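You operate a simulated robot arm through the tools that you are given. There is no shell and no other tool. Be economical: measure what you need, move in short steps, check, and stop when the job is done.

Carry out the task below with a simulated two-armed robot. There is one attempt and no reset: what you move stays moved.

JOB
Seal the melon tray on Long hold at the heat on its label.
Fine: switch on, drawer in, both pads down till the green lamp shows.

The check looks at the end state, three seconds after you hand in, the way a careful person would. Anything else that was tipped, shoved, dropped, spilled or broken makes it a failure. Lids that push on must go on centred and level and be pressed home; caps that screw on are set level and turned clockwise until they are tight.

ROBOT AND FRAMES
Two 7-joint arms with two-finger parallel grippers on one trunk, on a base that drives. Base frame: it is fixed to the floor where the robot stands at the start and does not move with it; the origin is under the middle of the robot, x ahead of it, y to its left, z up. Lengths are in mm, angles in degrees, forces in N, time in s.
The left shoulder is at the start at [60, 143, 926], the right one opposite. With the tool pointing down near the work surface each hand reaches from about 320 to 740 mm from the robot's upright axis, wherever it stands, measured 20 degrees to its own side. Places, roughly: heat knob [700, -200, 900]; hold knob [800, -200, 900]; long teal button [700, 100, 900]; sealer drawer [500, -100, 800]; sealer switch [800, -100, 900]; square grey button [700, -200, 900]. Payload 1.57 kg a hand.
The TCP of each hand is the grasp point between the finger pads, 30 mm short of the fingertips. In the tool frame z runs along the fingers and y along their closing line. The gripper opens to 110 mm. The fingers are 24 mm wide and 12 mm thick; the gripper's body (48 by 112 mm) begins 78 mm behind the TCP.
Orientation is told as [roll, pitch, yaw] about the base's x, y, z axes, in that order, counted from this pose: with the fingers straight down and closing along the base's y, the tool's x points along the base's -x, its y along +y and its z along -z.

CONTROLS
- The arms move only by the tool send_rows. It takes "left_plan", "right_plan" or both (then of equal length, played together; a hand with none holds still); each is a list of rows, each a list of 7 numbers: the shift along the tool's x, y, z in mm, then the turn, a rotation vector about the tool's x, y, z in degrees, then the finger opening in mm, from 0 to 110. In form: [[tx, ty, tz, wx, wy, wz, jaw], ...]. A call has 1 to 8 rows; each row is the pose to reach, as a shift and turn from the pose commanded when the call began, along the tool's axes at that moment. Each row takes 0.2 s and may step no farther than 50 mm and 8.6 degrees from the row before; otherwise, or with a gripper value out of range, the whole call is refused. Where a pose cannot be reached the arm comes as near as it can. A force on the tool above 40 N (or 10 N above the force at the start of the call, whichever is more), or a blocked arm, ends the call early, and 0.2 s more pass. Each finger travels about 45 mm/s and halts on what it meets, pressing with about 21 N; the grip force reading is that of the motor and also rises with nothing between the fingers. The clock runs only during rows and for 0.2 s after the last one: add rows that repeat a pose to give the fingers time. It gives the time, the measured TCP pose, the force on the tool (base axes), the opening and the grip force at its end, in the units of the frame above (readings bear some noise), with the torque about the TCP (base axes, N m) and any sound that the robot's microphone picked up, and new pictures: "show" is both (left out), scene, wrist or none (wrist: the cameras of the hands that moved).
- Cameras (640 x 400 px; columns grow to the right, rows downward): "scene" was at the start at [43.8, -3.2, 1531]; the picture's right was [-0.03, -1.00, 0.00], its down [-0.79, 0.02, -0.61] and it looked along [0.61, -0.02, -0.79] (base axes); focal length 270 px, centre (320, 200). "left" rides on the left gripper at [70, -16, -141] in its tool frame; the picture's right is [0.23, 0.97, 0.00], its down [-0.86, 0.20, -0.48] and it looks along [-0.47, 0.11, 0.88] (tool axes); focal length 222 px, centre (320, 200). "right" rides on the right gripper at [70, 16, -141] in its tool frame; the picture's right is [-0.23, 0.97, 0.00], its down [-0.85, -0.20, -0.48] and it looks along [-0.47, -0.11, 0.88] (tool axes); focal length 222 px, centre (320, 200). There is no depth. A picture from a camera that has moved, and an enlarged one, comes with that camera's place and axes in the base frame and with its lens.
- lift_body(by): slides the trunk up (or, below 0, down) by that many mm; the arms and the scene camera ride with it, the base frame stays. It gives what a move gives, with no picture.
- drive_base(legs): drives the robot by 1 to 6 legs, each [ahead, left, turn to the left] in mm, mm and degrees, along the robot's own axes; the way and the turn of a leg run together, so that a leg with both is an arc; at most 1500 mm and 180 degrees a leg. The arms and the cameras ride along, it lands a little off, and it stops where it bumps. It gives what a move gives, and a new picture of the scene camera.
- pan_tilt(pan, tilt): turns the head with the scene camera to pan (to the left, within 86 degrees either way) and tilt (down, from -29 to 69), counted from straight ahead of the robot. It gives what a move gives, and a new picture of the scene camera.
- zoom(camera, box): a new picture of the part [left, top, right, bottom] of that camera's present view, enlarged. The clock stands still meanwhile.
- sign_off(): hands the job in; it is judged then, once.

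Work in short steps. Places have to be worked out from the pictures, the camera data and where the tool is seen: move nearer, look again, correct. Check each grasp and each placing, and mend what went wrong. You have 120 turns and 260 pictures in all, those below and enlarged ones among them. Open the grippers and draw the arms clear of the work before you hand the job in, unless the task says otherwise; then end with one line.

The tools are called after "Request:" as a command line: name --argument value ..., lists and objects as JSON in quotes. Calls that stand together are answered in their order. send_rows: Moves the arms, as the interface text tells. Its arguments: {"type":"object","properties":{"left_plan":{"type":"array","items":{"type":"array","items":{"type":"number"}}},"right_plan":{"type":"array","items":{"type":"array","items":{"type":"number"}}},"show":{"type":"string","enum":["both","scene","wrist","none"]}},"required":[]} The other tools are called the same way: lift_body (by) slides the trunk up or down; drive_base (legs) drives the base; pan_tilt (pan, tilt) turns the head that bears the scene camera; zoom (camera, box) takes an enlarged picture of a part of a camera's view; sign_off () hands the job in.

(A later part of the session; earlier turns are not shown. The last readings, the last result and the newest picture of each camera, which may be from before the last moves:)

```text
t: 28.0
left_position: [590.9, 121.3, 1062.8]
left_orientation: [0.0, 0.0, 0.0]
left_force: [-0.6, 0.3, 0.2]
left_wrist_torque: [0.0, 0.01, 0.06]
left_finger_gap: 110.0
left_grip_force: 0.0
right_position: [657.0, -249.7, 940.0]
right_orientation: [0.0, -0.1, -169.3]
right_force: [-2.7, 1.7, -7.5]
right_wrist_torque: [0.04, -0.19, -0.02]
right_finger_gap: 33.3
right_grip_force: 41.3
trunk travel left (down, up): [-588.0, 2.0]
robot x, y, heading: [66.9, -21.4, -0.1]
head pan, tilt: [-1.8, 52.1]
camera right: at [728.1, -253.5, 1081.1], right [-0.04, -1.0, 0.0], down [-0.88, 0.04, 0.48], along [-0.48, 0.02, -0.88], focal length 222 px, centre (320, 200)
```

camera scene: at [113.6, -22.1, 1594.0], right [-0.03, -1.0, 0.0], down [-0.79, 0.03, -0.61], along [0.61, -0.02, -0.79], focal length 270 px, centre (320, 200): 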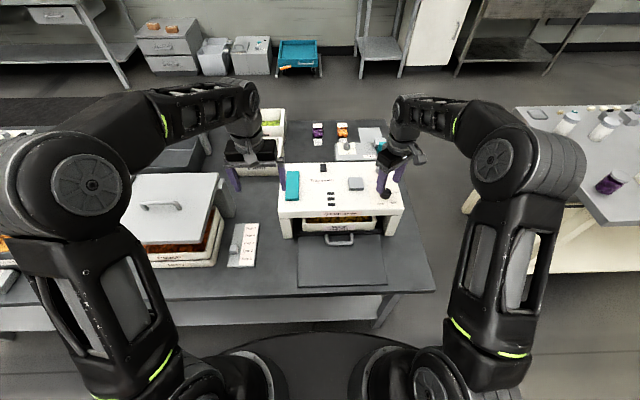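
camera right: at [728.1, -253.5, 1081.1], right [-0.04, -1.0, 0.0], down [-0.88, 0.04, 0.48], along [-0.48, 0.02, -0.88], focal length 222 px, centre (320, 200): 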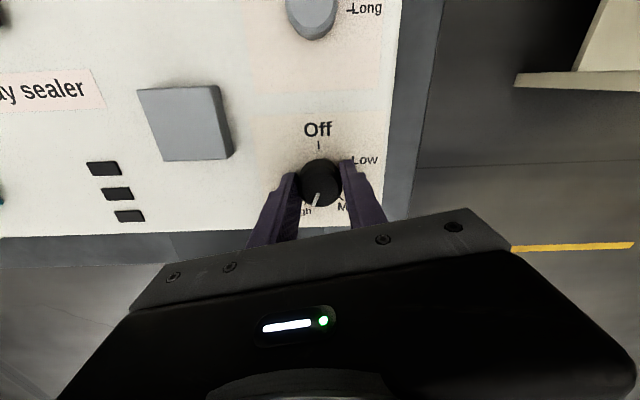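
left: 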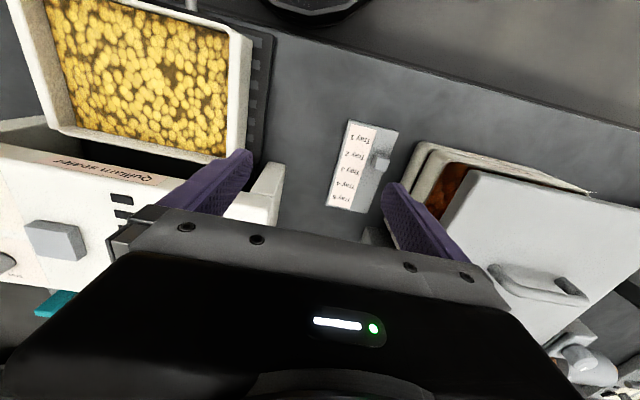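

Nearly at High. I'll turn the last 6°, open the fingers, lift and inspect.

Request:
send_rows --right_plan '[[0, 0, 0, 0, 0, 6, 20], [0, 0, 0, 0, 0, 6, 20], [0, 0, 0, 0, 0, 6, 60], [0, 0, 0, 0, 0, 6, 60], [0, 0, 0, 0, 0, 6, 60], [0, 0, -15, 0, 0, 6, 60], [0, 0, -40, 0, 0, 6, 60], [0, 0, -60, 0, 0, 6, 60]]' --show "wrist"

Request:
zoom --camera "right" --box '[220, 60, 420, 240]'

```text
t: 29.8
left_position: [590.9, 121.9, 1063.0]
left_orientation: [-0.1, 0.0, 0.0]
left_force: [0.7, -0.6, 0.1]
left_wrist_torque: [0.01, 0.01, 0.01]
left_finger_gap: 110.1
left_grip_force: 0.1
right_position: [655.7, -249.0, 1000.2]
right_orientation: [0.0, 0.0, -175.2]
right_force: [-0.3, -0.7, 0.3]
right_wrist_torque: [-0.01, 0.03, -0.03]
right_finger_gap: 59.9
right_grip_force: 0.1
trunk travel left (down, up): [-588.0, 2.0]
robot x, y, heading: [70.0, -20.0, -0.0]
head pan, tilt: [-1.8, 52.1]
camera right: at [726.0, -261.1, 1141.7], right [-0.15, -0.99, 0.0], down [-0.87, 0.13, 0.48], along [-0.47, 0.07, -0.88], focal length 222 px, centre (320, 200)
```

right: 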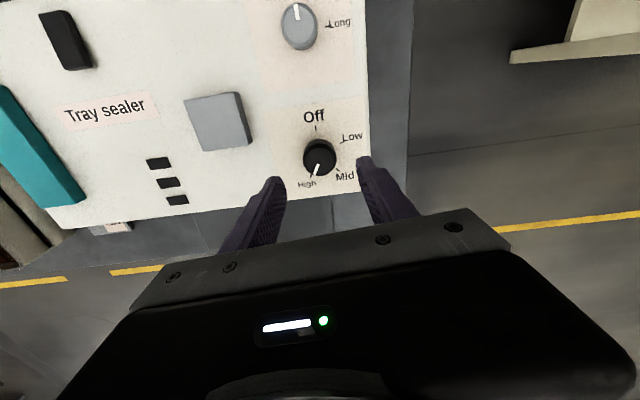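

```text
2.22 times, centred on (320, 150) of right
camera zoom: at [726.0, -261.1, 1141.7], right [-0.15, -0.99, 0.0], down [-0.87, 0.13, 0.48], along [-0.47, 0.07, -0.88], focal length 494 px, centre (320, 311)
```

zoom: 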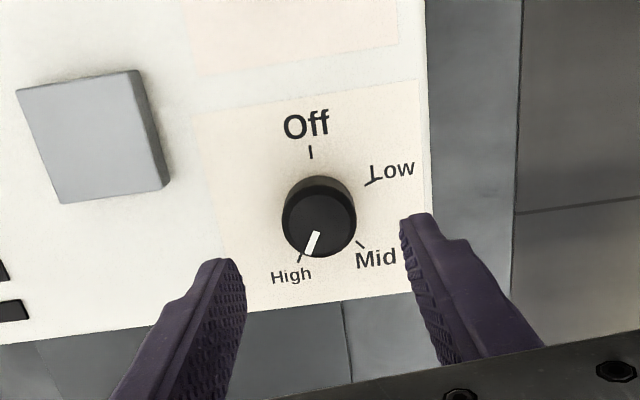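

Heat is on High. Now the hold knob: I'll zoom on it from this view.

Request:
zoom --camera "right" --box '[250, 0, 370, 75]'

```text
5.33 times, centred on (310, 38) of right
camera zoom: at [726.0, -261.1, 1141.7], right [-0.15, -0.99, 0.0], down [-0.87, 0.13, 0.48], along [-0.47, 0.07, -0.88], focal length 1185 px, centre (373, 1067)
```

zoom: 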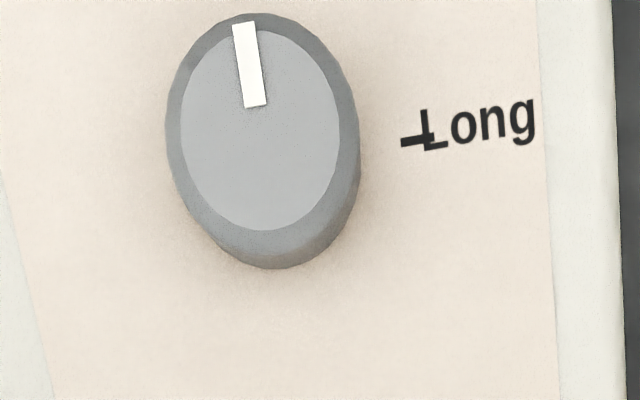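

The hold knob is centred at (766,-250), with Short at the pointer and Long 90° clockwise. I'll move above it while unwinding the wrist counter-clockwise.

Request:
send_rows --right_plan '[[15, 2, 0, 0, 0, -8.5, 60], [30, 3, 0, 0, 0, -17, 60], [45, 4, 0, 0, 0, -25.5, 60], [60, 6, 0, 0, 0, -34, 60], [75, 7, 0, 0, 0, -42.5, 55], [90, 8, 0, 0, 0, -51, 55], [105, 10, 0, 0, 0, -59.5, 55], [110.3, 10.2, 0, 0, 0, -68, 55]]' --show "none"

Request:
send_rows --right_plan '[[0, 0, 0, 0, 0, -8, 55], [0, 0, 0, 0, 0, -16, 55], [0, 0, 0, 0, 0, -20, 55], [0, 0, 0, 0, 0, -20, 55]]' --show "both"

```text
t: 31.6
left_position: [590.8, 122.7, 1063.0]
left_orientation: [0.0, 0.0, 0.0]
left_force: [0.2, -0.3, 0.0]
left_wrist_torque: [-0.01, 0.01, 0.01]
left_finger_gap: 110.4
left_grip_force: 0.1
right_position: [757.1, -246.3, 1030.5]
right_orientation: [3.0, 1.0, -114.0]
right_force: [0.3, 0.7, -0.1]
right_wrist_torque: [0.0, -0.03, -0.01]
right_finger_gap: 55.3
right_grip_force: 0.0
right hand out of reach, approached as far as the arm can: row 7, 8
trunk travel left (down, up): [-588.0, 2.0]
robot x, y, heading: [68.8, -20.9, 0.3]
head pan, tilt: [-1.8, 52.1]
```

```text
t: 32.6
left_position: [591.7, 121.5, 1062.3]
left_orientation: [0.0, 0.1, -0.1]
left_force: [-0.9, 0.4, -1.0]
left_wrist_torque: [-0.01, -0.01, -0.04]
left_finger_gap: 110.2
left_grip_force: 0.0
right_position: [758.2, -247.9, 1029.5]
right_orientation: [3.2, -0.1, -94.1]
right_force: [0.3, 0.2, -0.5]
right_wrist_torque: [0.0, 0.01, 0.0]
right_finger_gap: 55.1
right_grip_force: 0.1
trunk travel left (down, up): [-588.0, 2.0]
robot x, y, heading: [68.5, -19.6, -0.1]
head pan, tilt: [-1.8, 52.1]
camera scene: at [113.4, -22.2, 1594.0], right [-0.03, -1.0, 0.0], down [-0.79, 0.03, -0.61], along [0.61, -0.02, -0.79], focal length 270 px, centre (320, 200)
camera right: at [771.2, -178.8, 1171.9], right [0.95, -0.3, 0.05], down [-0.29, -0.84, 0.47], along [-0.09, -0.46, -0.88], focal length 222 px, centre (320, 200)
```

scene: 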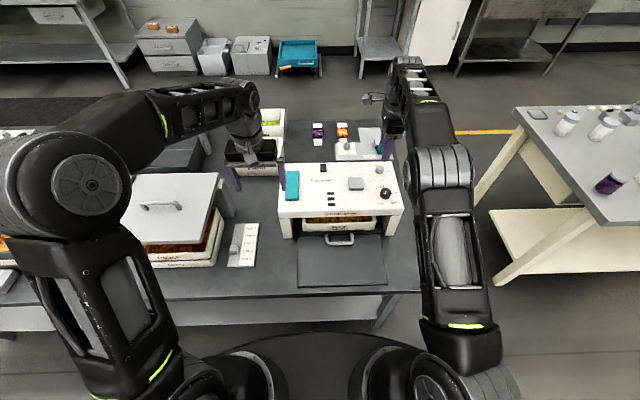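
right: 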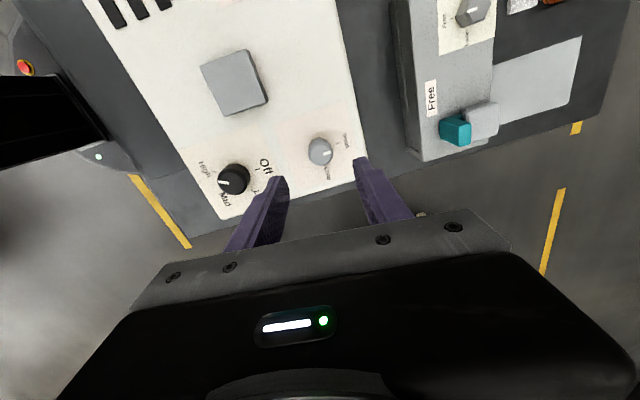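

The arm is near its reach limit at this height, but lower should be easier. I'll correct the 3° roll and descend to about 980, centring on the knob.

Request:
send_rows --right_plan '[[0, 0, 15, 0, 0, 0, 55], [-3, 4, 30, 0, -1.5, 0, 55], [-5, 8, 45, 0, -3.2, 0, 55], [-5, 8, 50, 0, -3.2, 0, 55], [-5, 8, 50, 0, -3.2, 0, 55]]' --show "wrist"

Request:
zoom --camera "right" --box '[220, 80, 420, 240]'

```text
t: 33.8
left_position: [591.1, 122.2, 1062.4]
left_orientation: [0.0, 0.0, 0.0]
left_force: [-0.1, 0.0, 0.3]
left_wrist_torque: [0.01, -0.03, 0.0]
left_finger_gap: 110.0
left_grip_force: 0.0
right_position: [768.9, -252.5, 980.7]
right_orientation: [3.1, -3.3, -94.6]
right_force: [0.0, -0.5, -1.0]
right_wrist_torque: [-0.01, -0.01, 0.02]
right_finger_gap: 55.1
right_grip_force: 0.1
trunk travel left (down, up): [-588.0, 2.0]
robot x, y, heading: [72.3, -17.2, 0.3]
head pan, tilt: [-1.8, 52.1]
camera right: at [782.5, -176.7, 1118.5], right [0.95, -0.3, 0.07], down [-0.29, -0.81, 0.51], along [-0.1, -0.51, -0.85], focal length 222 px, centre (320, 200)
```

right: 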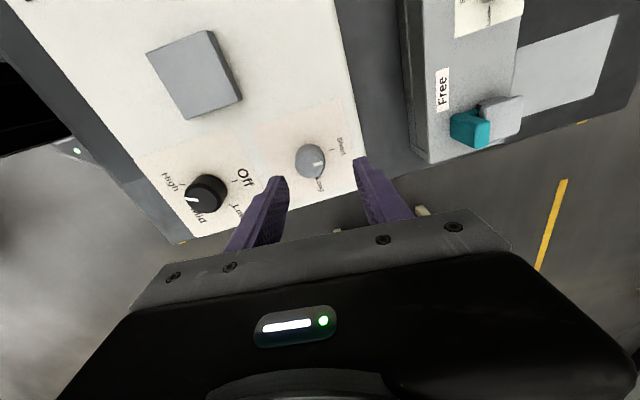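

```text
2.50 times, centred on (320, 160) of right
camera zoom: at [782.5, -176.7, 1118.5], right [0.95, -0.3, 0.07], down [-0.29, -0.81, 0.51], along [-0.1, -0.51, -0.85], focal length 555 px, centre (320, 300)
```

zoom: 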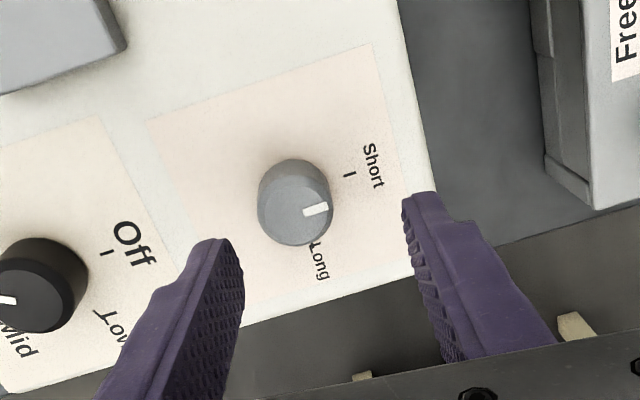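

The wrist tilt correction went on the wrong axis: roll 3.1 and pitch -3.3 remain. I'll fix both, centre on (765,-251) and lower to 940.

Request:
send_rows --right_plan '[[1, -3, 0, 3.1, 3.3, 0, 55], [1, -4, 0, 3.1, 3.3, 0, 55], [2, -5, 15, 3.1, 3.3, 0, 55], [3, -6, 30, 3.1, 3.3, 0, 55], [3.5, -6, 40, 3.1, 3.3, 0, 55]]' --show "wrist"

```text
t: 35.0
left_position: [589.9, 121.5, 1062.8]
left_orientation: [0.0, 0.0, 0.0]
left_force: [0.4, -0.8, 0.5]
left_wrist_torque: [-0.02, -0.02, 0.01]
left_finger_gap: 109.8
left_grip_force: 0.1
right_position: [764.9, -250.7, 942.3]
right_orientation: [0.1, 0.0, -94.3]
right_force: [-0.2, 0.2, 0.5]
right_wrist_torque: [-0.01, 0.03, -0.02]
right_finger_gap: 54.6
right_grip_force: 0.1
trunk travel left (down, up): [-588.0, 2.0]
robot x, y, heading: [69.5, -22.8, -0.0]
head pan, tilt: [-1.8, 52.1]
camera right: at [785.8, -184.1, 1081.9], right [0.95, -0.3, 0.0], down [-0.26, -0.84, 0.48], along [-0.14, -0.46, -0.88], focal length 222 px, centre (320, 200)
```

right: 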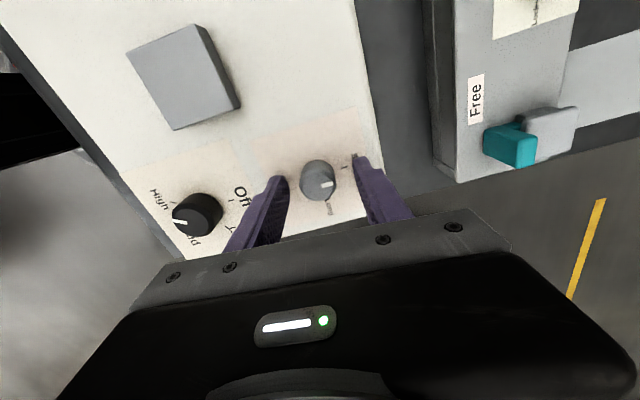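

Level and centred. I'll close on the knob.

Request:
send_rows --right_plan '[[0, 0, 2, 0, 0, 0, 40], [0, 0, 2, 0, 0, 0, 15], [0, 0, 2, 0, 0, 0, 15], [0, 0, 2, 0, 0, 0, 15], [0, 0, 2, 0, 0, 0, 15]]' --show "wrist"

```text
t: 36.2
left_position: [589.9, 121.9, 1063.3]
left_orientation: [0.0, -0.1, 0.0]
left_force: [0.4, -0.7, 0.1]
left_wrist_torque: [0.01, 0.01, 0.01]
left_finger_gap: 109.9
left_grip_force: 0.1
right_position: [763.0, -250.6, 940.8]
right_orientation: [0.0, -0.1, -94.3]
right_force: [-6.0, 1.1, 10.5]
right_wrist_torque: [0.18, 0.82, -0.04]
right_finger_gap: 27.5
right_grip_force: 38.1
trunk travel left (down, up): [-588.0, 2.0]
robot x, y, heading: [65.3, -20.6, 0.1]
head pan, tilt: [-1.8, 52.1]
camera right: at [784.3, -183.7, 1081.1], right [0.95, -0.3, 0.0], down [-0.26, -0.84, 0.48], along [-0.14, -0.46, -0.88], focal length 222 px, centre (320, 200)
```

right: 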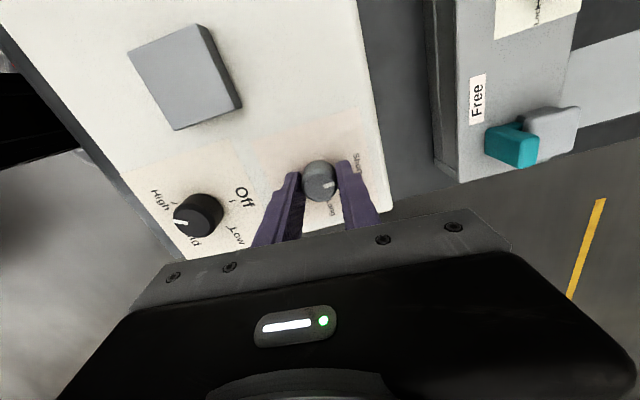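

Gripped at 27.5 mm. I'll turn clockwise, centring to relieve the small side load.

Request:
send_rows --right_plan '[[0, -1, 0, 0, 0, 8.5, 15], [0, -2, 0, 0, 0, 17, 15], [0, -2, 0, 0, 0, 25.5, 15], [0, -2, 0, 0, 0, 34, 15], [0, -2, 0, 0, 0, 42.5, 15], [0, -2, 0, 0, 0, 51, 15], [0, -2, 0, 0, 0, 59.5, 15], [0, -2, 0, 0, 0, 68, 15]]' --show "none"

Request:
send_rows --right_plan '[[0, 0, 0, 0, 0, 8, 15], [0, 0, 0, 0, 0, 16, 15], [0, 0, 0, 0, 0, 22, 15], [0, 0, 0, 0, 0, 22, 15]]' --show "wrist"

```text
t: 38.0
left_position: [588.8, 121.9, 1065.1]
left_orientation: [0.0, 0.0, 0.0]
left_force: [-0.1, -0.7, 0.0]
left_wrist_torque: [0.02, -0.02, -0.01]
left_finger_gap: 110.1
left_grip_force: 0.0
right_position: [760.3, -250.6, 939.4]
right_orientation: [-0.1, 0.1, -162.3]
right_force: [-10.2, -1.1, 14.7]
right_wrist_torque: [-0.08, -0.05, 0.03]
right_finger_gap: 27.5
right_grip_force: 37.9
trunk travel left (down, up): [-588.0, 2.0]
robot x, y, heading: [72.0, -20.2, 0.1]
head pan, tilt: [-1.8, 52.1]
```

```text
t: 39.0
left_position: [589.1, 122.2, 1063.2]
left_orientation: [-0.1, -0.1, -0.1]
left_force: [-0.2, -0.2, -0.4]
left_wrist_torque: [0.0, 0.01, 0.0]
left_finger_gap: 109.8
left_grip_force: 0.1
right_position: [761.1, -249.2, 941.2]
right_orientation: [-0.1, 0.1, 175.8]
right_force: [-9.7, 5.8, 14.4]
right_wrist_torque: [-0.06, -0.15, 0.05]
right_finger_gap: 27.1
right_grip_force: 38.0
trunk travel left (down, up): [-588.0, 2.0]
robot x, y, heading: [69.0, -18.1, -0.0]
head pan, tilt: [-1.8, 52.1]
camera right: at [828.6, -271.7, 1081.3], right [-0.3, -0.95, 0.0], down [-0.84, 0.26, 0.48], along [-0.45, 0.14, -0.88], focal length 222 px, centre (320, 200)
```

right: 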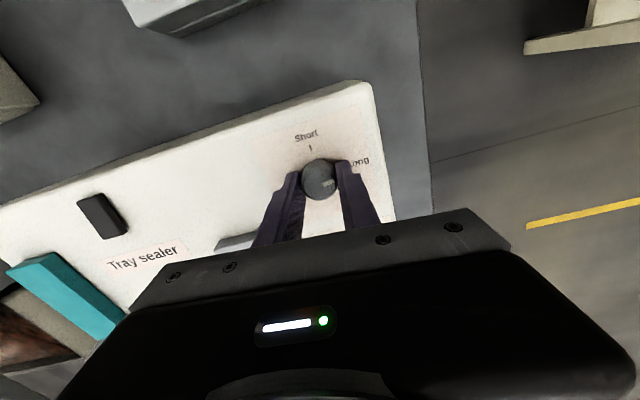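

The turn is done. I'll release, lift and inspect.

Request:
send_rows --right_plan '[[0, 0, 0, 0, 0, 0, 45], [0, 0, 0, 0, 0, 0, 55], [0, 0, -5, 0, 0, 0, 55], [0, 0, -25, 0, 0, 0, 55], [2, 0, -45, 0, 0, 0, 55], [2, 0, -45, 0, 0, 0, 55]]' --show "wrist"

Request:
zoom --camera "right" --box '[220, 80, 420, 240]'

```text
t: 40.4
left_position: [591.5, 121.4, 1063.5]
left_orientation: [0.1, 0.0, 0.0]
left_force: [0.3, 0.6, 1.2]
left_wrist_torque: [0.05, 0.02, -0.03]
left_finger_gap: 109.8
left_grip_force: 0.1
right_position: [756.0, -251.7, 979.2]
right_orientation: [0.0, 0.4, 175.7]
right_force: [0.0, -0.3, 0.2]
right_wrist_torque: [-0.02, 0.03, 0.02]
right_finger_gap: 55.0
right_grip_force: 0.0
right hand out of reach, approached as far as the arm can: row 4, 5, 6
trunk travel left (down, up): [-588.0, 2.0]
robot x, y, heading: [69.4, -18.4, -0.1]
head pan, tilt: [-1.8, 52.1]
camera right: at [821.9, -274.2, 1120.8], right [-0.3, -0.95, 0.0], down [-0.84, 0.26, 0.47], along [-0.45, 0.14, -0.88], focal length 222 px, centre (320, 200)
```

right: 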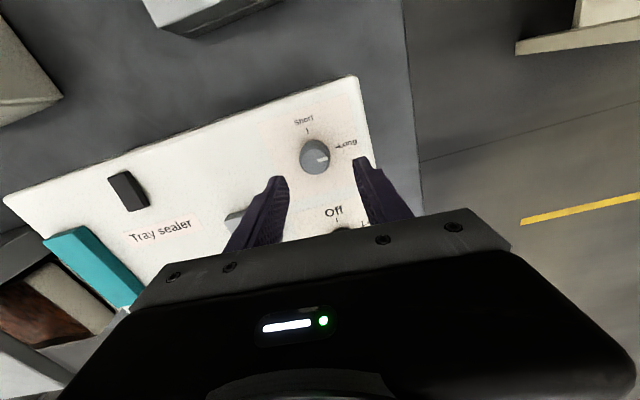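

```text
2.50 times, centred on (320, 160) of right
camera zoom: at [821.9, -274.2, 1120.8], right [-0.3, -0.95, 0.0], down [-0.84, 0.26, 0.47], along [-0.45, 0.14, -0.88], focal length 555 px, centre (320, 300)
```

zoom: 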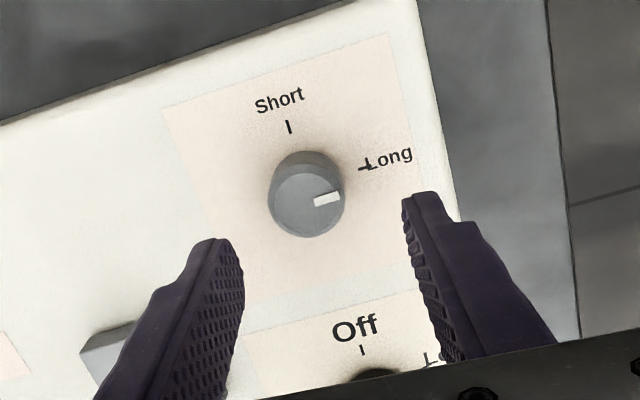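

Hold is on Long. Now the black switch: I'll inspect its shape.

Request:
zoom --camera "right" --box '[80, 150, 180, 230]'

Request:
zoom --camera "scene" --box '[305, 155, 345, 180]'

```text
5.00 times, centred on (130, 190) of right
camera zoom: at [821.9, -274.2, 1120.8], right [-0.3, -0.95, 0.0], down [-0.84, 0.26, 0.47], along [-0.45, 0.14, -0.88], focal length 1111 px, centre (1270, 250)
```

zoom: 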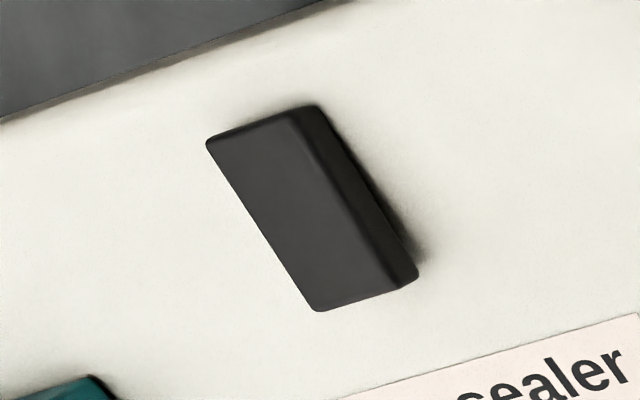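

```text
16.00 times, centred on (325, 168) of scene
camera zoom: at [113.5, -22.2, 1594.0], right [-0.03, -1.0, 0.0], down [-0.79, 0.03, -0.61], along [0.61, -0.02, -0.79], focal length 4319 px, centre (240, 720)
```

zoom: 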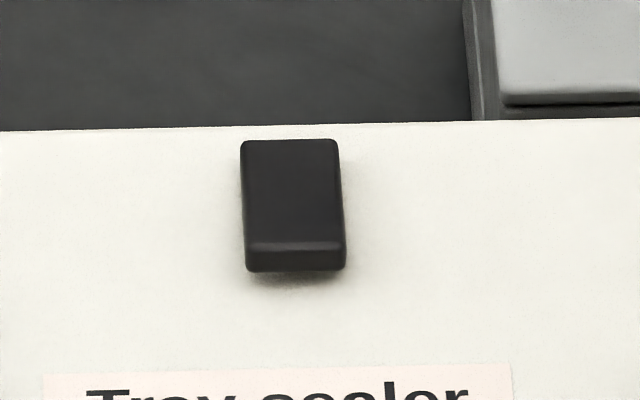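

The switch is a rocker with its near (−x) end raised about 7 mm, so pressing the near end at about (772,-55) should switch it on. The left hand will do it, tilted forward for reach. First I'll move the right hand aside.

Request:
send_rows --right_plan '[[-30, 15, -10, 0, 0, 0, 40], [-60, 30, -20, 0, 0, 0, 20], [-90, 50, -20, 0, 0, 0, 0], [-125, 70, -20, 0, 0, 0, 0], [-125, 70, -20, 0, 0, 0, 0]]' --left_plan '[[0, 0, 0, 0, -8, 0, 60], [0, 0, 0, 0, -16, 0, 0], [0, 0, 0, 0, -24, 0, 0], [-20, -20, 0, 0, -25, 0, 0], [-40, -45, 0, 0, -25, 0, 0]]' --show "none"

```text
t: 41.6
left_position: [631.4, 77.1, 1061.2]
left_orientation: [0.1, -25.0, 0.1]
left_force: [0.2, -0.1, -0.5]
left_wrist_torque: [-0.01, -0.01, 0.0]
left_finger_gap: 5.8
left_grip_force: 0.1
right_position: [625.0, -312.1, 998.6]
right_orientation: [-0.1, -0.1, 175.8]
right_force: [0.3, 1.0, -0.2]
right_wrist_torque: [0.0, 0.01, 0.06]
right_finger_gap: 0.0
right_grip_force: 21.2
trunk travel left (down, up): [-588.0, 2.0]
robot x, y, heading: [68.3, -22.3, -0.1]
head pan, tilt: [-1.8, 52.1]
```

Request:
send_rows --left_plan '[[-14, -22, 19, 0, 0, 0, 0], [-28, -44, 39, 0, 0, 0, 0], [-42, -66, 59, 0, 0, 0, 0], [-56, -88, 78, 0, 0, 0, 0], [-70, -110, 98, 0, 0, 0, 0], [-85, -132, 118, 0, 0, 0, 0], [-85, -132, 118, 0, 0, 0, 0]]' --show "both"

Request:
zoom --camera "left" --box '[230, 90, 430, 230]'

Request:
zoom --camera "scene" --box '[270, 120, 430, 220]'

```text
t: 43.2
left_position: [758.9, -54.9, 992.9]
left_orientation: [0.0, -25.0, 0.0]
left_force: [-0.7, -0.5, -0.4]
left_wrist_torque: [0.02, -0.01, 0.0]
left_finger_gap: 0.0
left_grip_force: 21.2
right_position: [625.4, -311.3, 999.2]
right_orientation: [0.1, 0.1, 175.7]
right_force: [0.1, -0.3, 0.3]
right_wrist_torque: [-0.02, 0.0, -0.03]
right_finger_gap: 0.0
right_grip_force: 21.2
trunk travel left (down, up): [-588.0, 2.0]
robot x, y, heading: [66.0, -15.7, -0.3]
head pan, tilt: [-1.8, 52.1]
camera scene: at [112.8, -21.8, 1594.0], right [-0.03, -1.0, 0.0], down [-0.79, 0.03, -0.61], along [0.61, -0.02, -0.79], focal length 270 px, centre (320, 200)
camera left: at [635.9, -71.0, 1090.4], right [-0.21, 0.97, -0.1], down [0.57, 0.2, 0.8], along [0.79, 0.11, -0.6], focal length 222 px, centre (320, 200)
```

scene: 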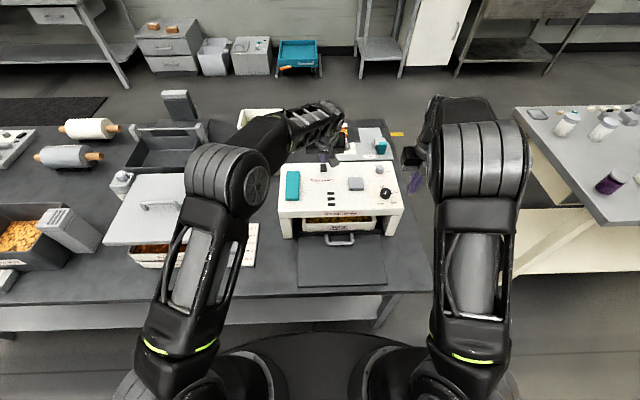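
left: 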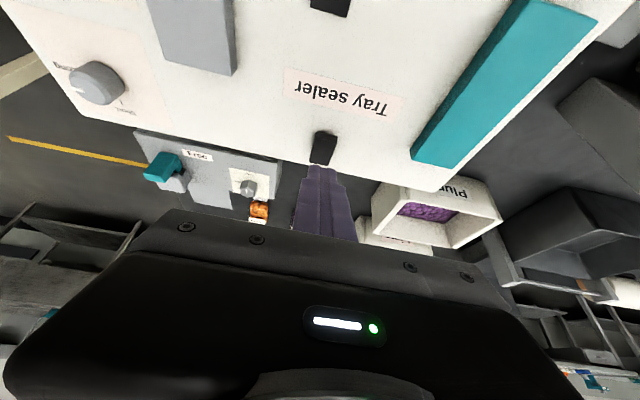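

```text
2.86 times, centred on (330, 160) of left
camera zoom: at [635.9, -71.0, 1090.4], right [-0.21, 0.97, -0.1], down [0.57, 0.2, 0.8], along [0.79, 0.11, -0.6], focal length 635 px, centre (291, 314)
```

zoom: 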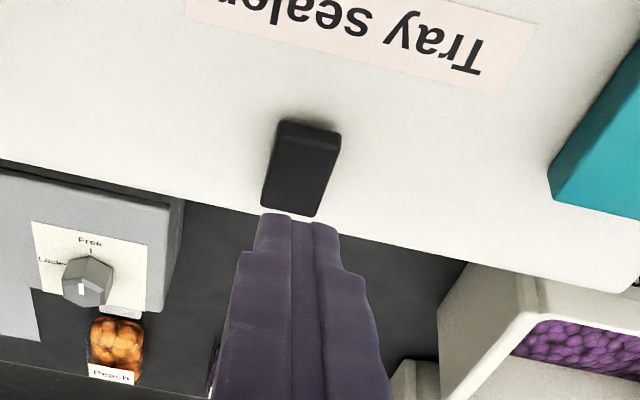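

```text
4.00 times, centred on (350, 170) of scene
camera zoom: at [112.8, -21.8, 1594.0], right [-0.03, -1.0, 0.0], down [-0.79, 0.03, -0.61], along [0.61, -0.02, -0.79], focal length 1080 px, centre (200, 320)
```

zoom: 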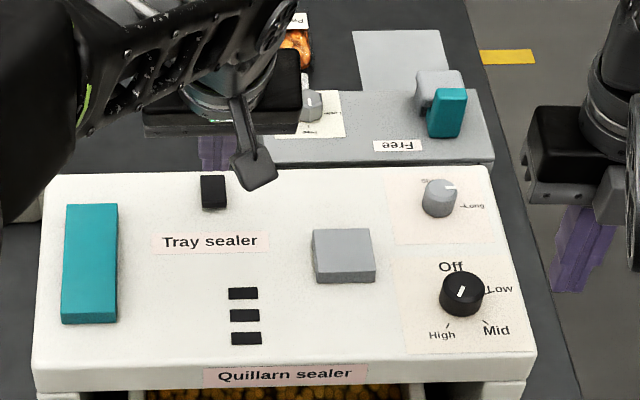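

The finger is aligned in y, and the near end of the rocker is at x≈768. I'll come down on it at about x=773 and press gently.

Request:
send_rows --left_plan '[[2.5, 1, 20, 0, 0, 0, 0], [5.1, 1, 39.5, 0, 0, 0, 0], [6.8, 1, 43.1, 0, 0, 0, 0], [8.5, 1, 46.7, 0, 0, 0, 0], [10.2, 1, 50.4, 0, 0, 0, 0], [11.5, 1, 53, 0, 0, 0, 0]]' --show "wrist"

Request:
zoom --camera "left" --box '[230, 0, 430, 230]'

Request:
zoom --camera "scene" --box '[290, 150, 370, 210]'

```text
t: 44.5
left_position: [773.1, -55.9, 952.5]
left_orientation: [-0.3, -26.0, 0.1]
left_force: [-8.2, 1.9, 17.6]
left_wrist_torque: [0.07, 0.25, 0.06]
left_finger_gap: 0.3
left_grip_force: 21.0
right_position: [623.1, -310.8, 1000.1]
right_orientation: [0.0, 0.2, 175.7]
right_force: [-0.1, 0.4, -0.1]
right_wrist_torque: [0.01, 0.0, 0.02]
right_finger_gap: 0.0
right_grip_force: 21.1
trunk travel left (down, up): [-588.0, 2.0]
robot x, y, heading: [70.3, -17.6, 0.0]
head pan, tilt: [-1.8, 52.1]
stopped in row 6 (left hand): the force on the tool passed its limit at 43 N (the readings are from after the stop); the commanded pose is now the measured one
camera left: at [648.6, -71.0, 1046.9], right [-0.2, 0.97, -0.1], down [0.56, 0.2, 0.8], along [0.8, 0.1, -0.59], focal length 222 px, centre (320, 200)
```

left: 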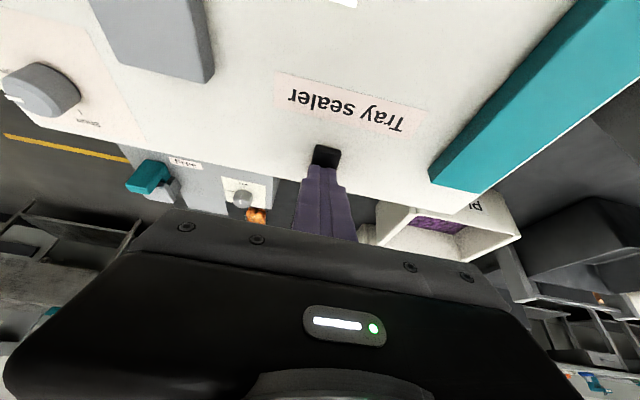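

```text
1.74 times, centred on (330, 115) of left
camera zoom: at [648.6, -71.0, 1046.9], right [-0.2, 0.97, -0.1], down [0.56, 0.2, 0.8], along [0.8, 0.1, -0.59], focal length 386 px, centre (303, 348)
```

zoom: 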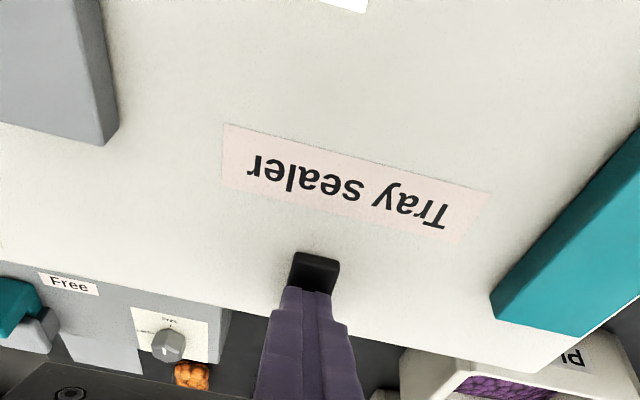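

```text
6.67 times, centred on (330, 180) of scene
camera zoom: at [110.1, -21.9, 1594.0], right [-0.03, -1.0, 0.0], down [-0.79, 0.02, -0.62], along [0.61, -0.02, -0.79], focal length 1800 px, centre (253, 333)
```

zoom: 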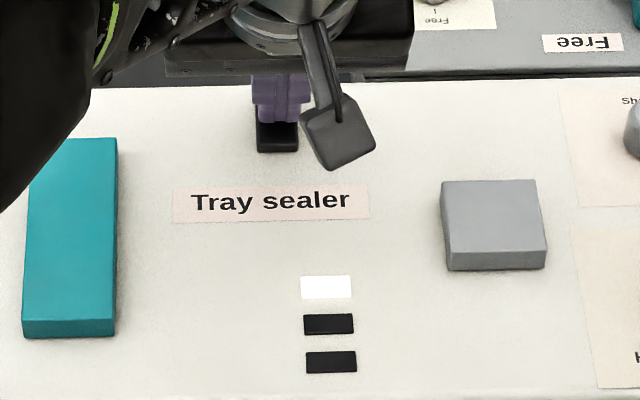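

The white power lamp is lit, so the switch is on. I'll bring both hands above their pads: left to teal (702,51), right to grey (707,-162).

Request:
send_rows --left_plan '[[0, 0, -30, 0, 0, 0, 0], [0, 0, -60, 0, 0, 0, 0], [10, 25, -68, 0, 7, 0, 0], [20, 50, -72, 0, 14, 0, 0], [30, 75, -76, 0, 21, 0, 0], [42, 107, -81, 0, 26, 0, 0], [42, 107, -81, 0, 26, 0, 0]]' --right_plan '[[0, 0, 0, 0, 0, 0, 0], [0, 0, 0, 0, 0, 0, 0], [18, -35, 0, 0, 0, 0, 0], [36, -70, 0, 0, 0, 0, 0], [54, -110, 0, 0, 0, 0, 0], [71, -155, 0, 0, 0, 0, 0], [71, -155, 0, 0, 0, 0, 0]]' --show "both"

Request:
zoom --camera "scene" --box '[270, 120, 430, 220]'

```text
t: 46.1
left_position: [699.7, 51.9, 1001.5]
left_orientation: [-0.1, 0.4, 0.0]
left_force: [0.0, 0.5, 0.6]
left_wrist_torque: [0.01, -0.01, 0.05]
left_finger_gap: 0.1
left_grip_force: 21.4
right_position: [707.3, -161.7, 998.3]
right_orientation: [-0.2, 0.1, 175.6]
right_force: [-0.9, -0.5, 0.4]
right_wrist_torque: [0.01, 0.02, 0.0]
right_finger_gap: 0.0
right_grip_force: 20.7
trunk travel left (down, up): [-588.0, 2.0]
robot x, y, heading: [69.6, -17.7, 0.0]
head pan, tilt: [-1.8, 52.1]
camera scene: at [112.9, -23.3, 1594.0], right [-0.03, -1.0, 0.0], down [-0.79, 0.03, -0.61], along [0.61, -0.02, -0.79], focal length 270 px, centre (320, 200)
camera right: at [774.6, -184.8, 1139.5], right [-0.3, -0.95, 0.0], down [-0.84, 0.26, 0.48], along [-0.46, 0.14, -0.88], focal length 222 px, centre (320, 200)
camera left: at [632.4, 35.4, 1142.4], right [-0.23, 0.97, 0.0], down [0.86, 0.2, 0.47], along [0.46, 0.11, -0.88], focal length 222 px, centre (320, 200)
```

scene: 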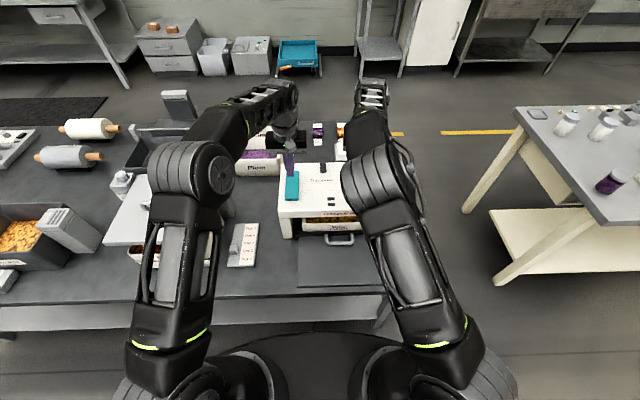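
right: 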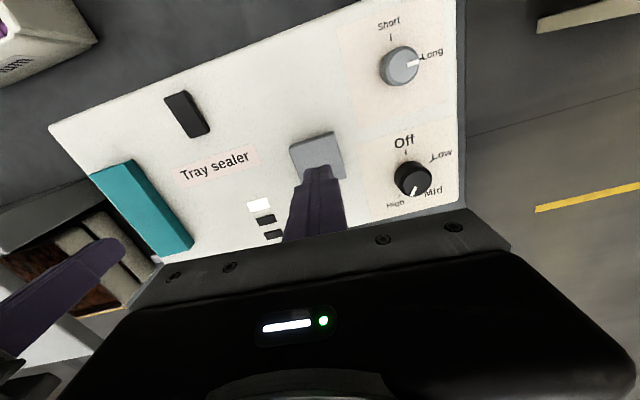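
left: 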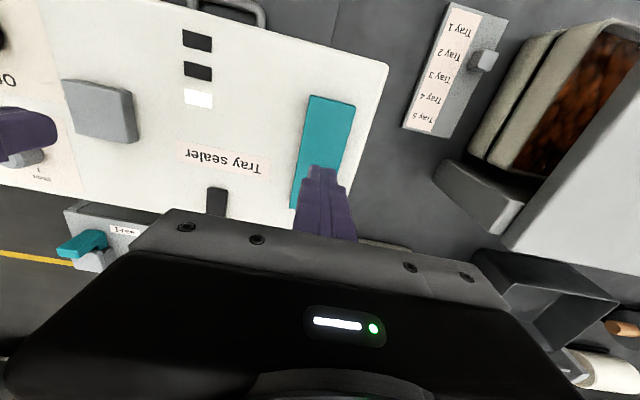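

```text
4.00 times, centred on (350, 170) of scene
camera zoom: at [112.9, -23.3, 1594.0], right [-0.03, -1.0, 0.0], down [-0.79, 0.03, -0.61], along [0.61, -0.02, -0.79], focal length 1080 px, centre (200, 320)
```

zoom: 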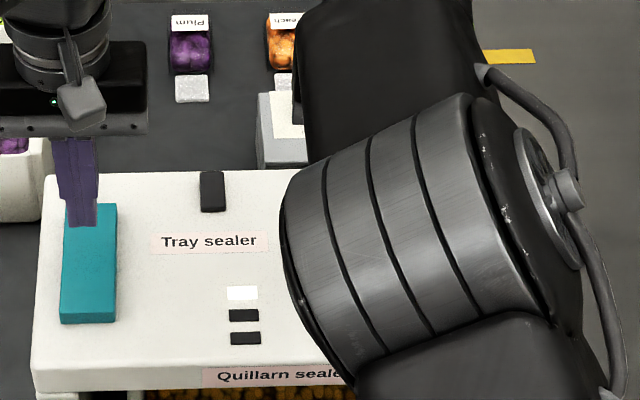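

Both are above their pads. I'll lower both together to just above them, then inch down.

Request:
send_rows --left_plan '[[0, 0, 25, 0, 0, 0, 0], [0, 0, 43, 0, 0, 0, 0], [0, 0, 47, 0, 0, 0, 0], [0, 0, 50, 0, 0, 0, 0], [0, 0, 52, 0, 0, 0, 0], [0, 0, 54, 0, 0, 0, 0]]' --right_plan '[[0, 0, 22, 0, 0, 0, 0], [0, 0, 40, 0, 0, 0, 0], [0, 0, 44, 0, 0, 0, 0], [0, 0, 47, 0, 0, 0, 0], [0, 0, 49, 0, 0, 0, 0], [0, 0, 51, 0, 0, 0, 0]]' --show "both"

```text
t: 47.5
left_position: [700.0, 52.5, 947.4]
left_orientation: [-0.2, 0.3, 0.0]
left_force: [2.8, -0.1, 4.1]
left_wrist_torque: [0.03, -0.11, 0.02]
left_finger_gap: 0.0
left_grip_force: 20.9
right_position: [706.4, -161.2, 948.8]
right_orientation: [0.0, 0.2, 175.8]
right_force: [1.2, 1.1, 3.2]
right_wrist_torque: [0.05, -0.04, 0.0]
right_finger_gap: 0.0
right_grip_force: 21.0
trunk travel left (down, up): [-588.0, 2.0]
robot x, y, heading: [71.3, -16.5, -0.1]
head pan, tilt: [-1.8, 52.1]
heard: click, click
camera scene: at [112.9, -21.8, 1594.1], right [-0.03, -1.0, 0.0], down [-0.79, 0.02, -0.61], along [0.61, -0.02, -0.79], focal length 270 px, centre (320, 200)
camera right: at [774.6, -183.7, 1089.3], right [-0.3, -0.95, 0.0], down [-0.84, 0.26, 0.48], along [-0.45, 0.14, -0.88], focal length 222 px, centre (320, 200)
camera left: at [632.1, 36.7, 1088.8], right [-0.23, 0.97, 0.0], down [0.86, 0.2, 0.47], along [0.46, 0.11, -0.88], focal length 222 px, centre (320, 200)
```

scene: 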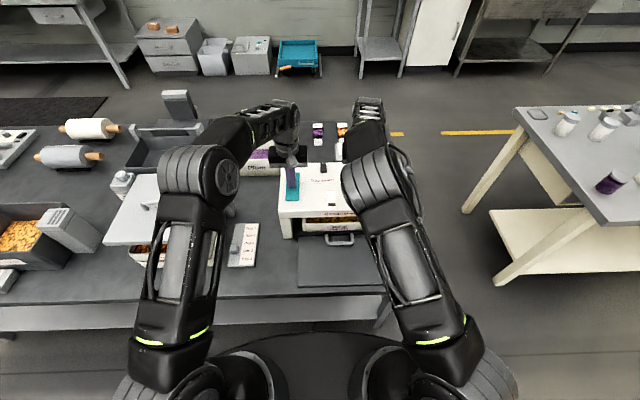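
right: 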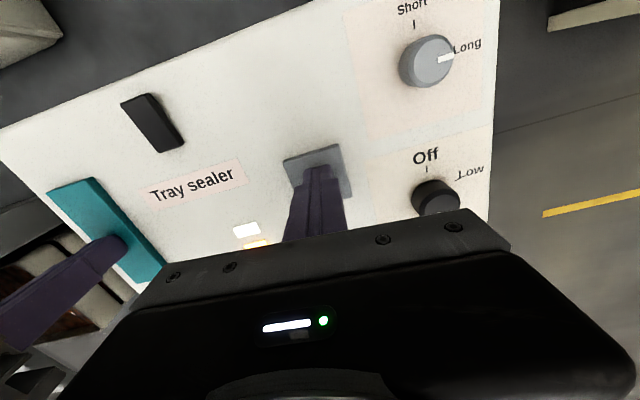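
left: 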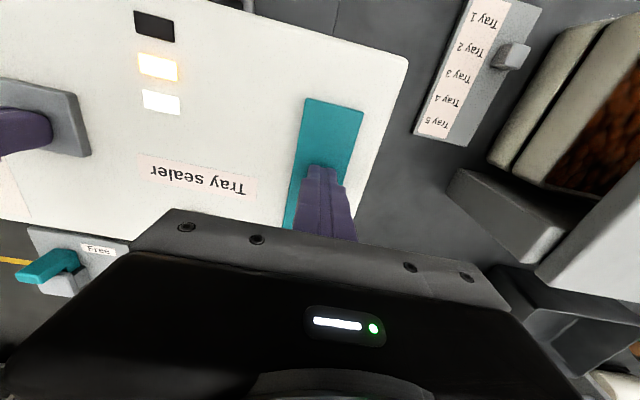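

Both pads clicked down and the amber lamp (sealing) is lit. I'll press 1.5 mm more for margin and hold until the green lamp shows.

Request:
send_rows --left_plan '[[0, 0, 1, 0, 0, 0, 0], [0, 0, 1, 0, 0, 0, 0], [0, 0, 1, 0, 0, 0, 0], [0, 0, 1, 0, 0, 0, 0], [0, 0, 1, 0, 0, 0, 0], [0, 0, 1, 0, 0, 0, 0], [0, 0, 1, 0, 0, 0, 0], [0, 0, 1, 0, 0, 0, 0]]' --right_plan '[[0, 0, 1, 0, 0, 0, 0], [0, 0, 1, 0, 0, 0, 0], [0, 0, 1, 0, 0, 0, 0], [0, 0, 1, 0, 0, 0, 0], [0, 0, 1, 0, 0, 0, 0], [0, 0, 1, 0, 0, 0, 0], [0, 0, 1, 0, 0, 0, 0], [0, 0, 1, 0, 0, 0, 0]]' --show "wrist"

```text
t: 49.3
left_position: [699.6, 53.5, 945.8]
left_orientation: [-0.1, 0.2, -0.1]
left_force: [5.0, -0.3, 8.9]
left_wrist_torque: [-0.02, -0.16, -0.02]
left_finger_gap: 0.0
left_grip_force: 21.4
right_position: [707.7, -161.0, 946.8]
right_orientation: [0.0, 0.1, 175.8]
right_force: [1.8, 1.8, 6.1]
right_wrist_torque: [0.04, -0.09, -0.01]
right_finger_gap: 0.1
right_grip_force: 20.9
trunk travel left (down, up): [-588.0, 2.0]
robot x, y, heading: [68.3, -14.0, 0.1]
head pan, tilt: [-1.8, 52.1]
camera right: at [774.4, -183.9, 1088.5], right [-0.3, -0.95, 0.0], down [-0.84, 0.26, 0.48], along [-0.45, 0.14, -0.88], focal length 222 px, centre (320, 200)
camera left: at [631.7, 36.7, 1087.9], right [-0.23, 0.97, 0.0], down [0.86, 0.2, 0.47], along [0.46, 0.11, -0.88], focal length 222 px, centre (320, 200)
```

right: 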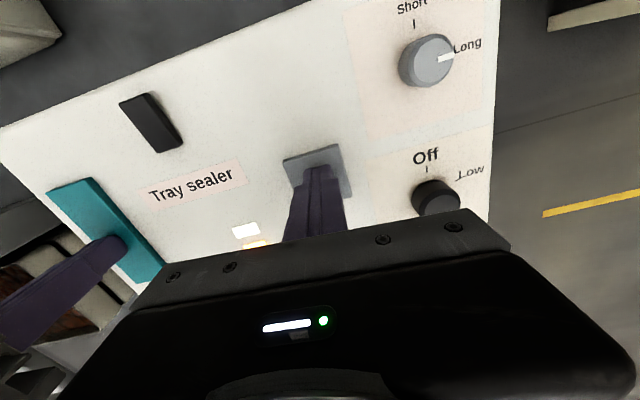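
left: 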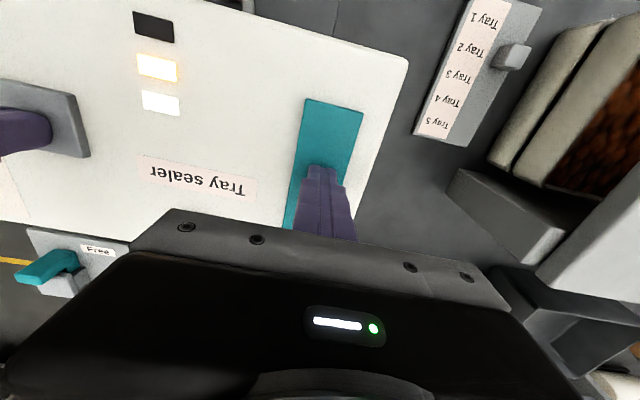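

Amber is still lit, so I'll keep holding.

Request:
send_rows --left_plan '[[0, 0, 0, 0, 0, 0, 0], [0, 0, 0, 0, 0, 0, 0], [0, 0, 0, 0, 0, 0, 0], [0, 0, 0, 0, 0, 0, 0], [0, 0, 0, 0, 0, 0, 0], [0, 0, 0, 0, 0, 0, 0], [0, 0, 0, 0, 0, 0, 0], [0, 0, 0, 0, 0, 0, 0]]' --show "wrist"

```text
t: 51.1
left_position: [699.2, 52.1, 945.4]
left_orientation: [-0.1, 0.3, 0.0]
left_force: [1.8, 0.2, 10.1]
left_wrist_torque: [0.05, -0.11, 0.05]
left_finger_gap: 0.0
left_grip_force: 20.9
right_position: [706.4, -161.7, 948.3]
right_orientation: [0.0, 0.1, 175.9]
right_force: [1.6, 1.5, 5.9]
right_wrist_torque: [0.01, -0.06, 0.03]
right_finger_gap: 0.0
right_grip_force: 21.1
trunk travel left (down, up): [-588.0, 2.0]
robot x, y, heading: [71.2, -19.0, 0.2]
head pan, tilt: [-1.8, 52.1]
camera left: at [631.5, 36.7, 1087.9], right [-0.23, 0.97, 0.0], down [0.86, 0.2, 0.47], along [0.46, 0.11, -0.88], focal length 222 px, centre (320, 200)
```

left: 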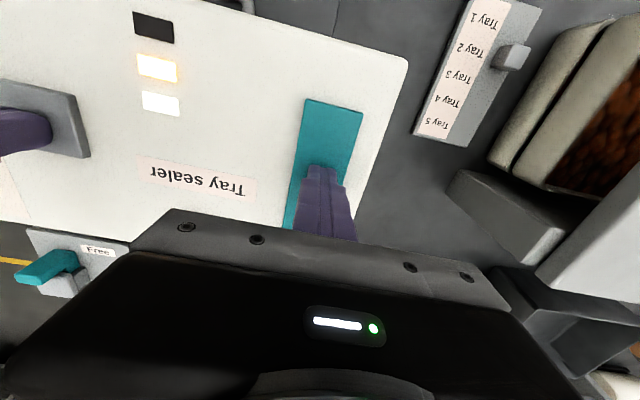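

Still amber, so I'll continue to hold.

Request:
send_rows --left_plan '[[0, 0, 0, 0, 0, 0, 0], [0, 0, 0, 0, 0, 0, 0], [0, 0, 0, 0, 0, 0, 0], [0, 0, 0, 0, 0, 0, 0], [0, 0, 0, 0, 0, 0, 0], [0, 0, 0, 0, 0, 0, 0], [0, 0, 0, 0, 0, 0, 0], [0, 0, 0, 0, 0, 0, 0]]' --show "wrist"

```text
t: 52.9
left_position: [699.6, 52.6, 948.0]
left_orientation: [-0.3, 0.3, 0.0]
left_force: [1.4, 0.8, 9.7]
left_wrist_torque: [0.04, -0.11, 0.0]
left_finger_gap: 0.0
left_grip_force: 20.7
right_position: [705.9, -161.0, 947.9]
right_orientation: [0.0, 0.1, 175.8]
right_force: [1.1, 0.0, 4.0]
right_wrist_torque: [0.01, 0.0, 0.03]
right_finger_gap: 0.1
right_grip_force: 21.1
trunk travel left (down, up): [-588.0, 2.0]
robot x, y, heading: [66.2, -19.7, 0.4]
head pan, tilt: [-1.8, 52.1]
camera left: at [631.4, 36.7, 1087.9], right [-0.23, 0.97, 0.0], down [0.86, 0.2, 0.47], along [0.46, 0.11, -0.88], focal length 222 px, centre (320, 200)
```

left: 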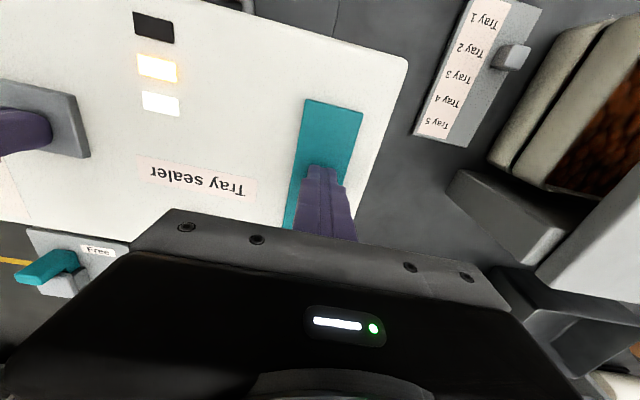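

Still amber. I'll hold on, with a touch more on the right for safety.

Request:
send_rows --right_plan '[[0, 0, 0.7, 0, 0, 0, 0], [0, 0, 0.7, 0, 0, 0, 0], [0, 0, 0.7, 0, 0, 0, 0], [0, 0, 0.7, 0, 0, 0, 0], [0, 0, 0.7, 0, 0, 0, 0], [0, 0, 0.7, 0, 0, 0, 0], [0, 0, 0.7, 0, 0, 0, 0], [0, 0, 0.7, 0, 0, 0, 0]]' --left_plan '[[0, 0, 0, 0, 0, 0, 0], [0, 0, 0, 0, 0, 0, 0], [0, 0, 0, 0, 0, 0, 0], [0, 0, 0, 0, 0, 0, 0], [0, 0, 0, 0, 0, 0, 0], [0, 0, 0, 0, 0, 0, 0], [0, 0, 0, 0, 0, 0, 0], [0, 0, 0, 0, 0, 0, 0]]' --show "wrist"

```text
t: 54.7
left_position: [699.5, 52.8, 947.0]
left_orientation: [-0.1, 0.3, -0.1]
left_force: [2.6, 1.2, 10.0]
left_wrist_torque: [0.03, -0.15, 0.0]
left_finger_gap: 0.0
left_grip_force: 20.6
right_position: [706.3, -161.6, 946.5]
right_orientation: [0.0, 0.1, 175.8]
right_force: [1.8, 0.2, 8.9]
right_wrist_torque: [0.06, 0.03, 0.0]
right_finger_gap: 0.0
right_grip_force: 21.4
trunk travel left (down, up): [-588.0, 2.0]
robot x, y, heading: [65.7, -21.1, -0.4]
head pan, tilt: [-1.8, 52.1]
camera right: at [774.0, -184.1, 1088.1], right [-0.3, -0.95, 0.0], down [-0.84, 0.26, 0.48], along [-0.45, 0.14, -0.88], focal length 222 px, centre (320, 200)
camera left: at [631.3, 36.7, 1088.1], right [-0.23, 0.97, 0.0], down [0.86, 0.2, 0.47], along [0.46, 0.11, -0.88], focal length 222 px, centre (320, 200)
```

right: 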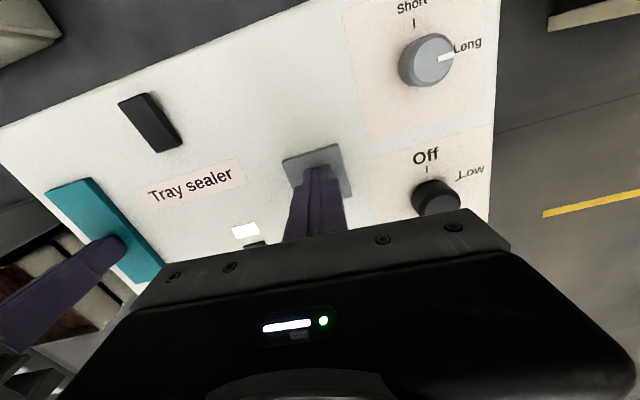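
left: 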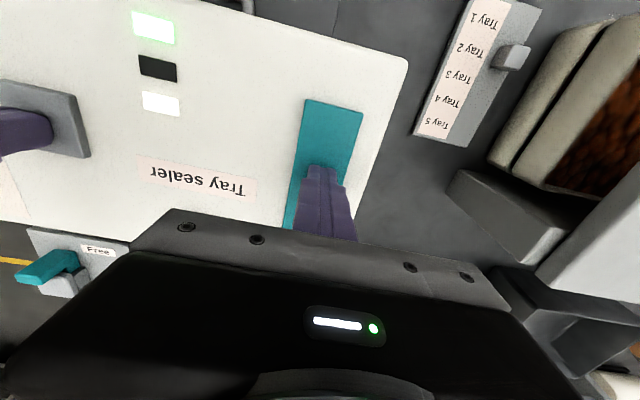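

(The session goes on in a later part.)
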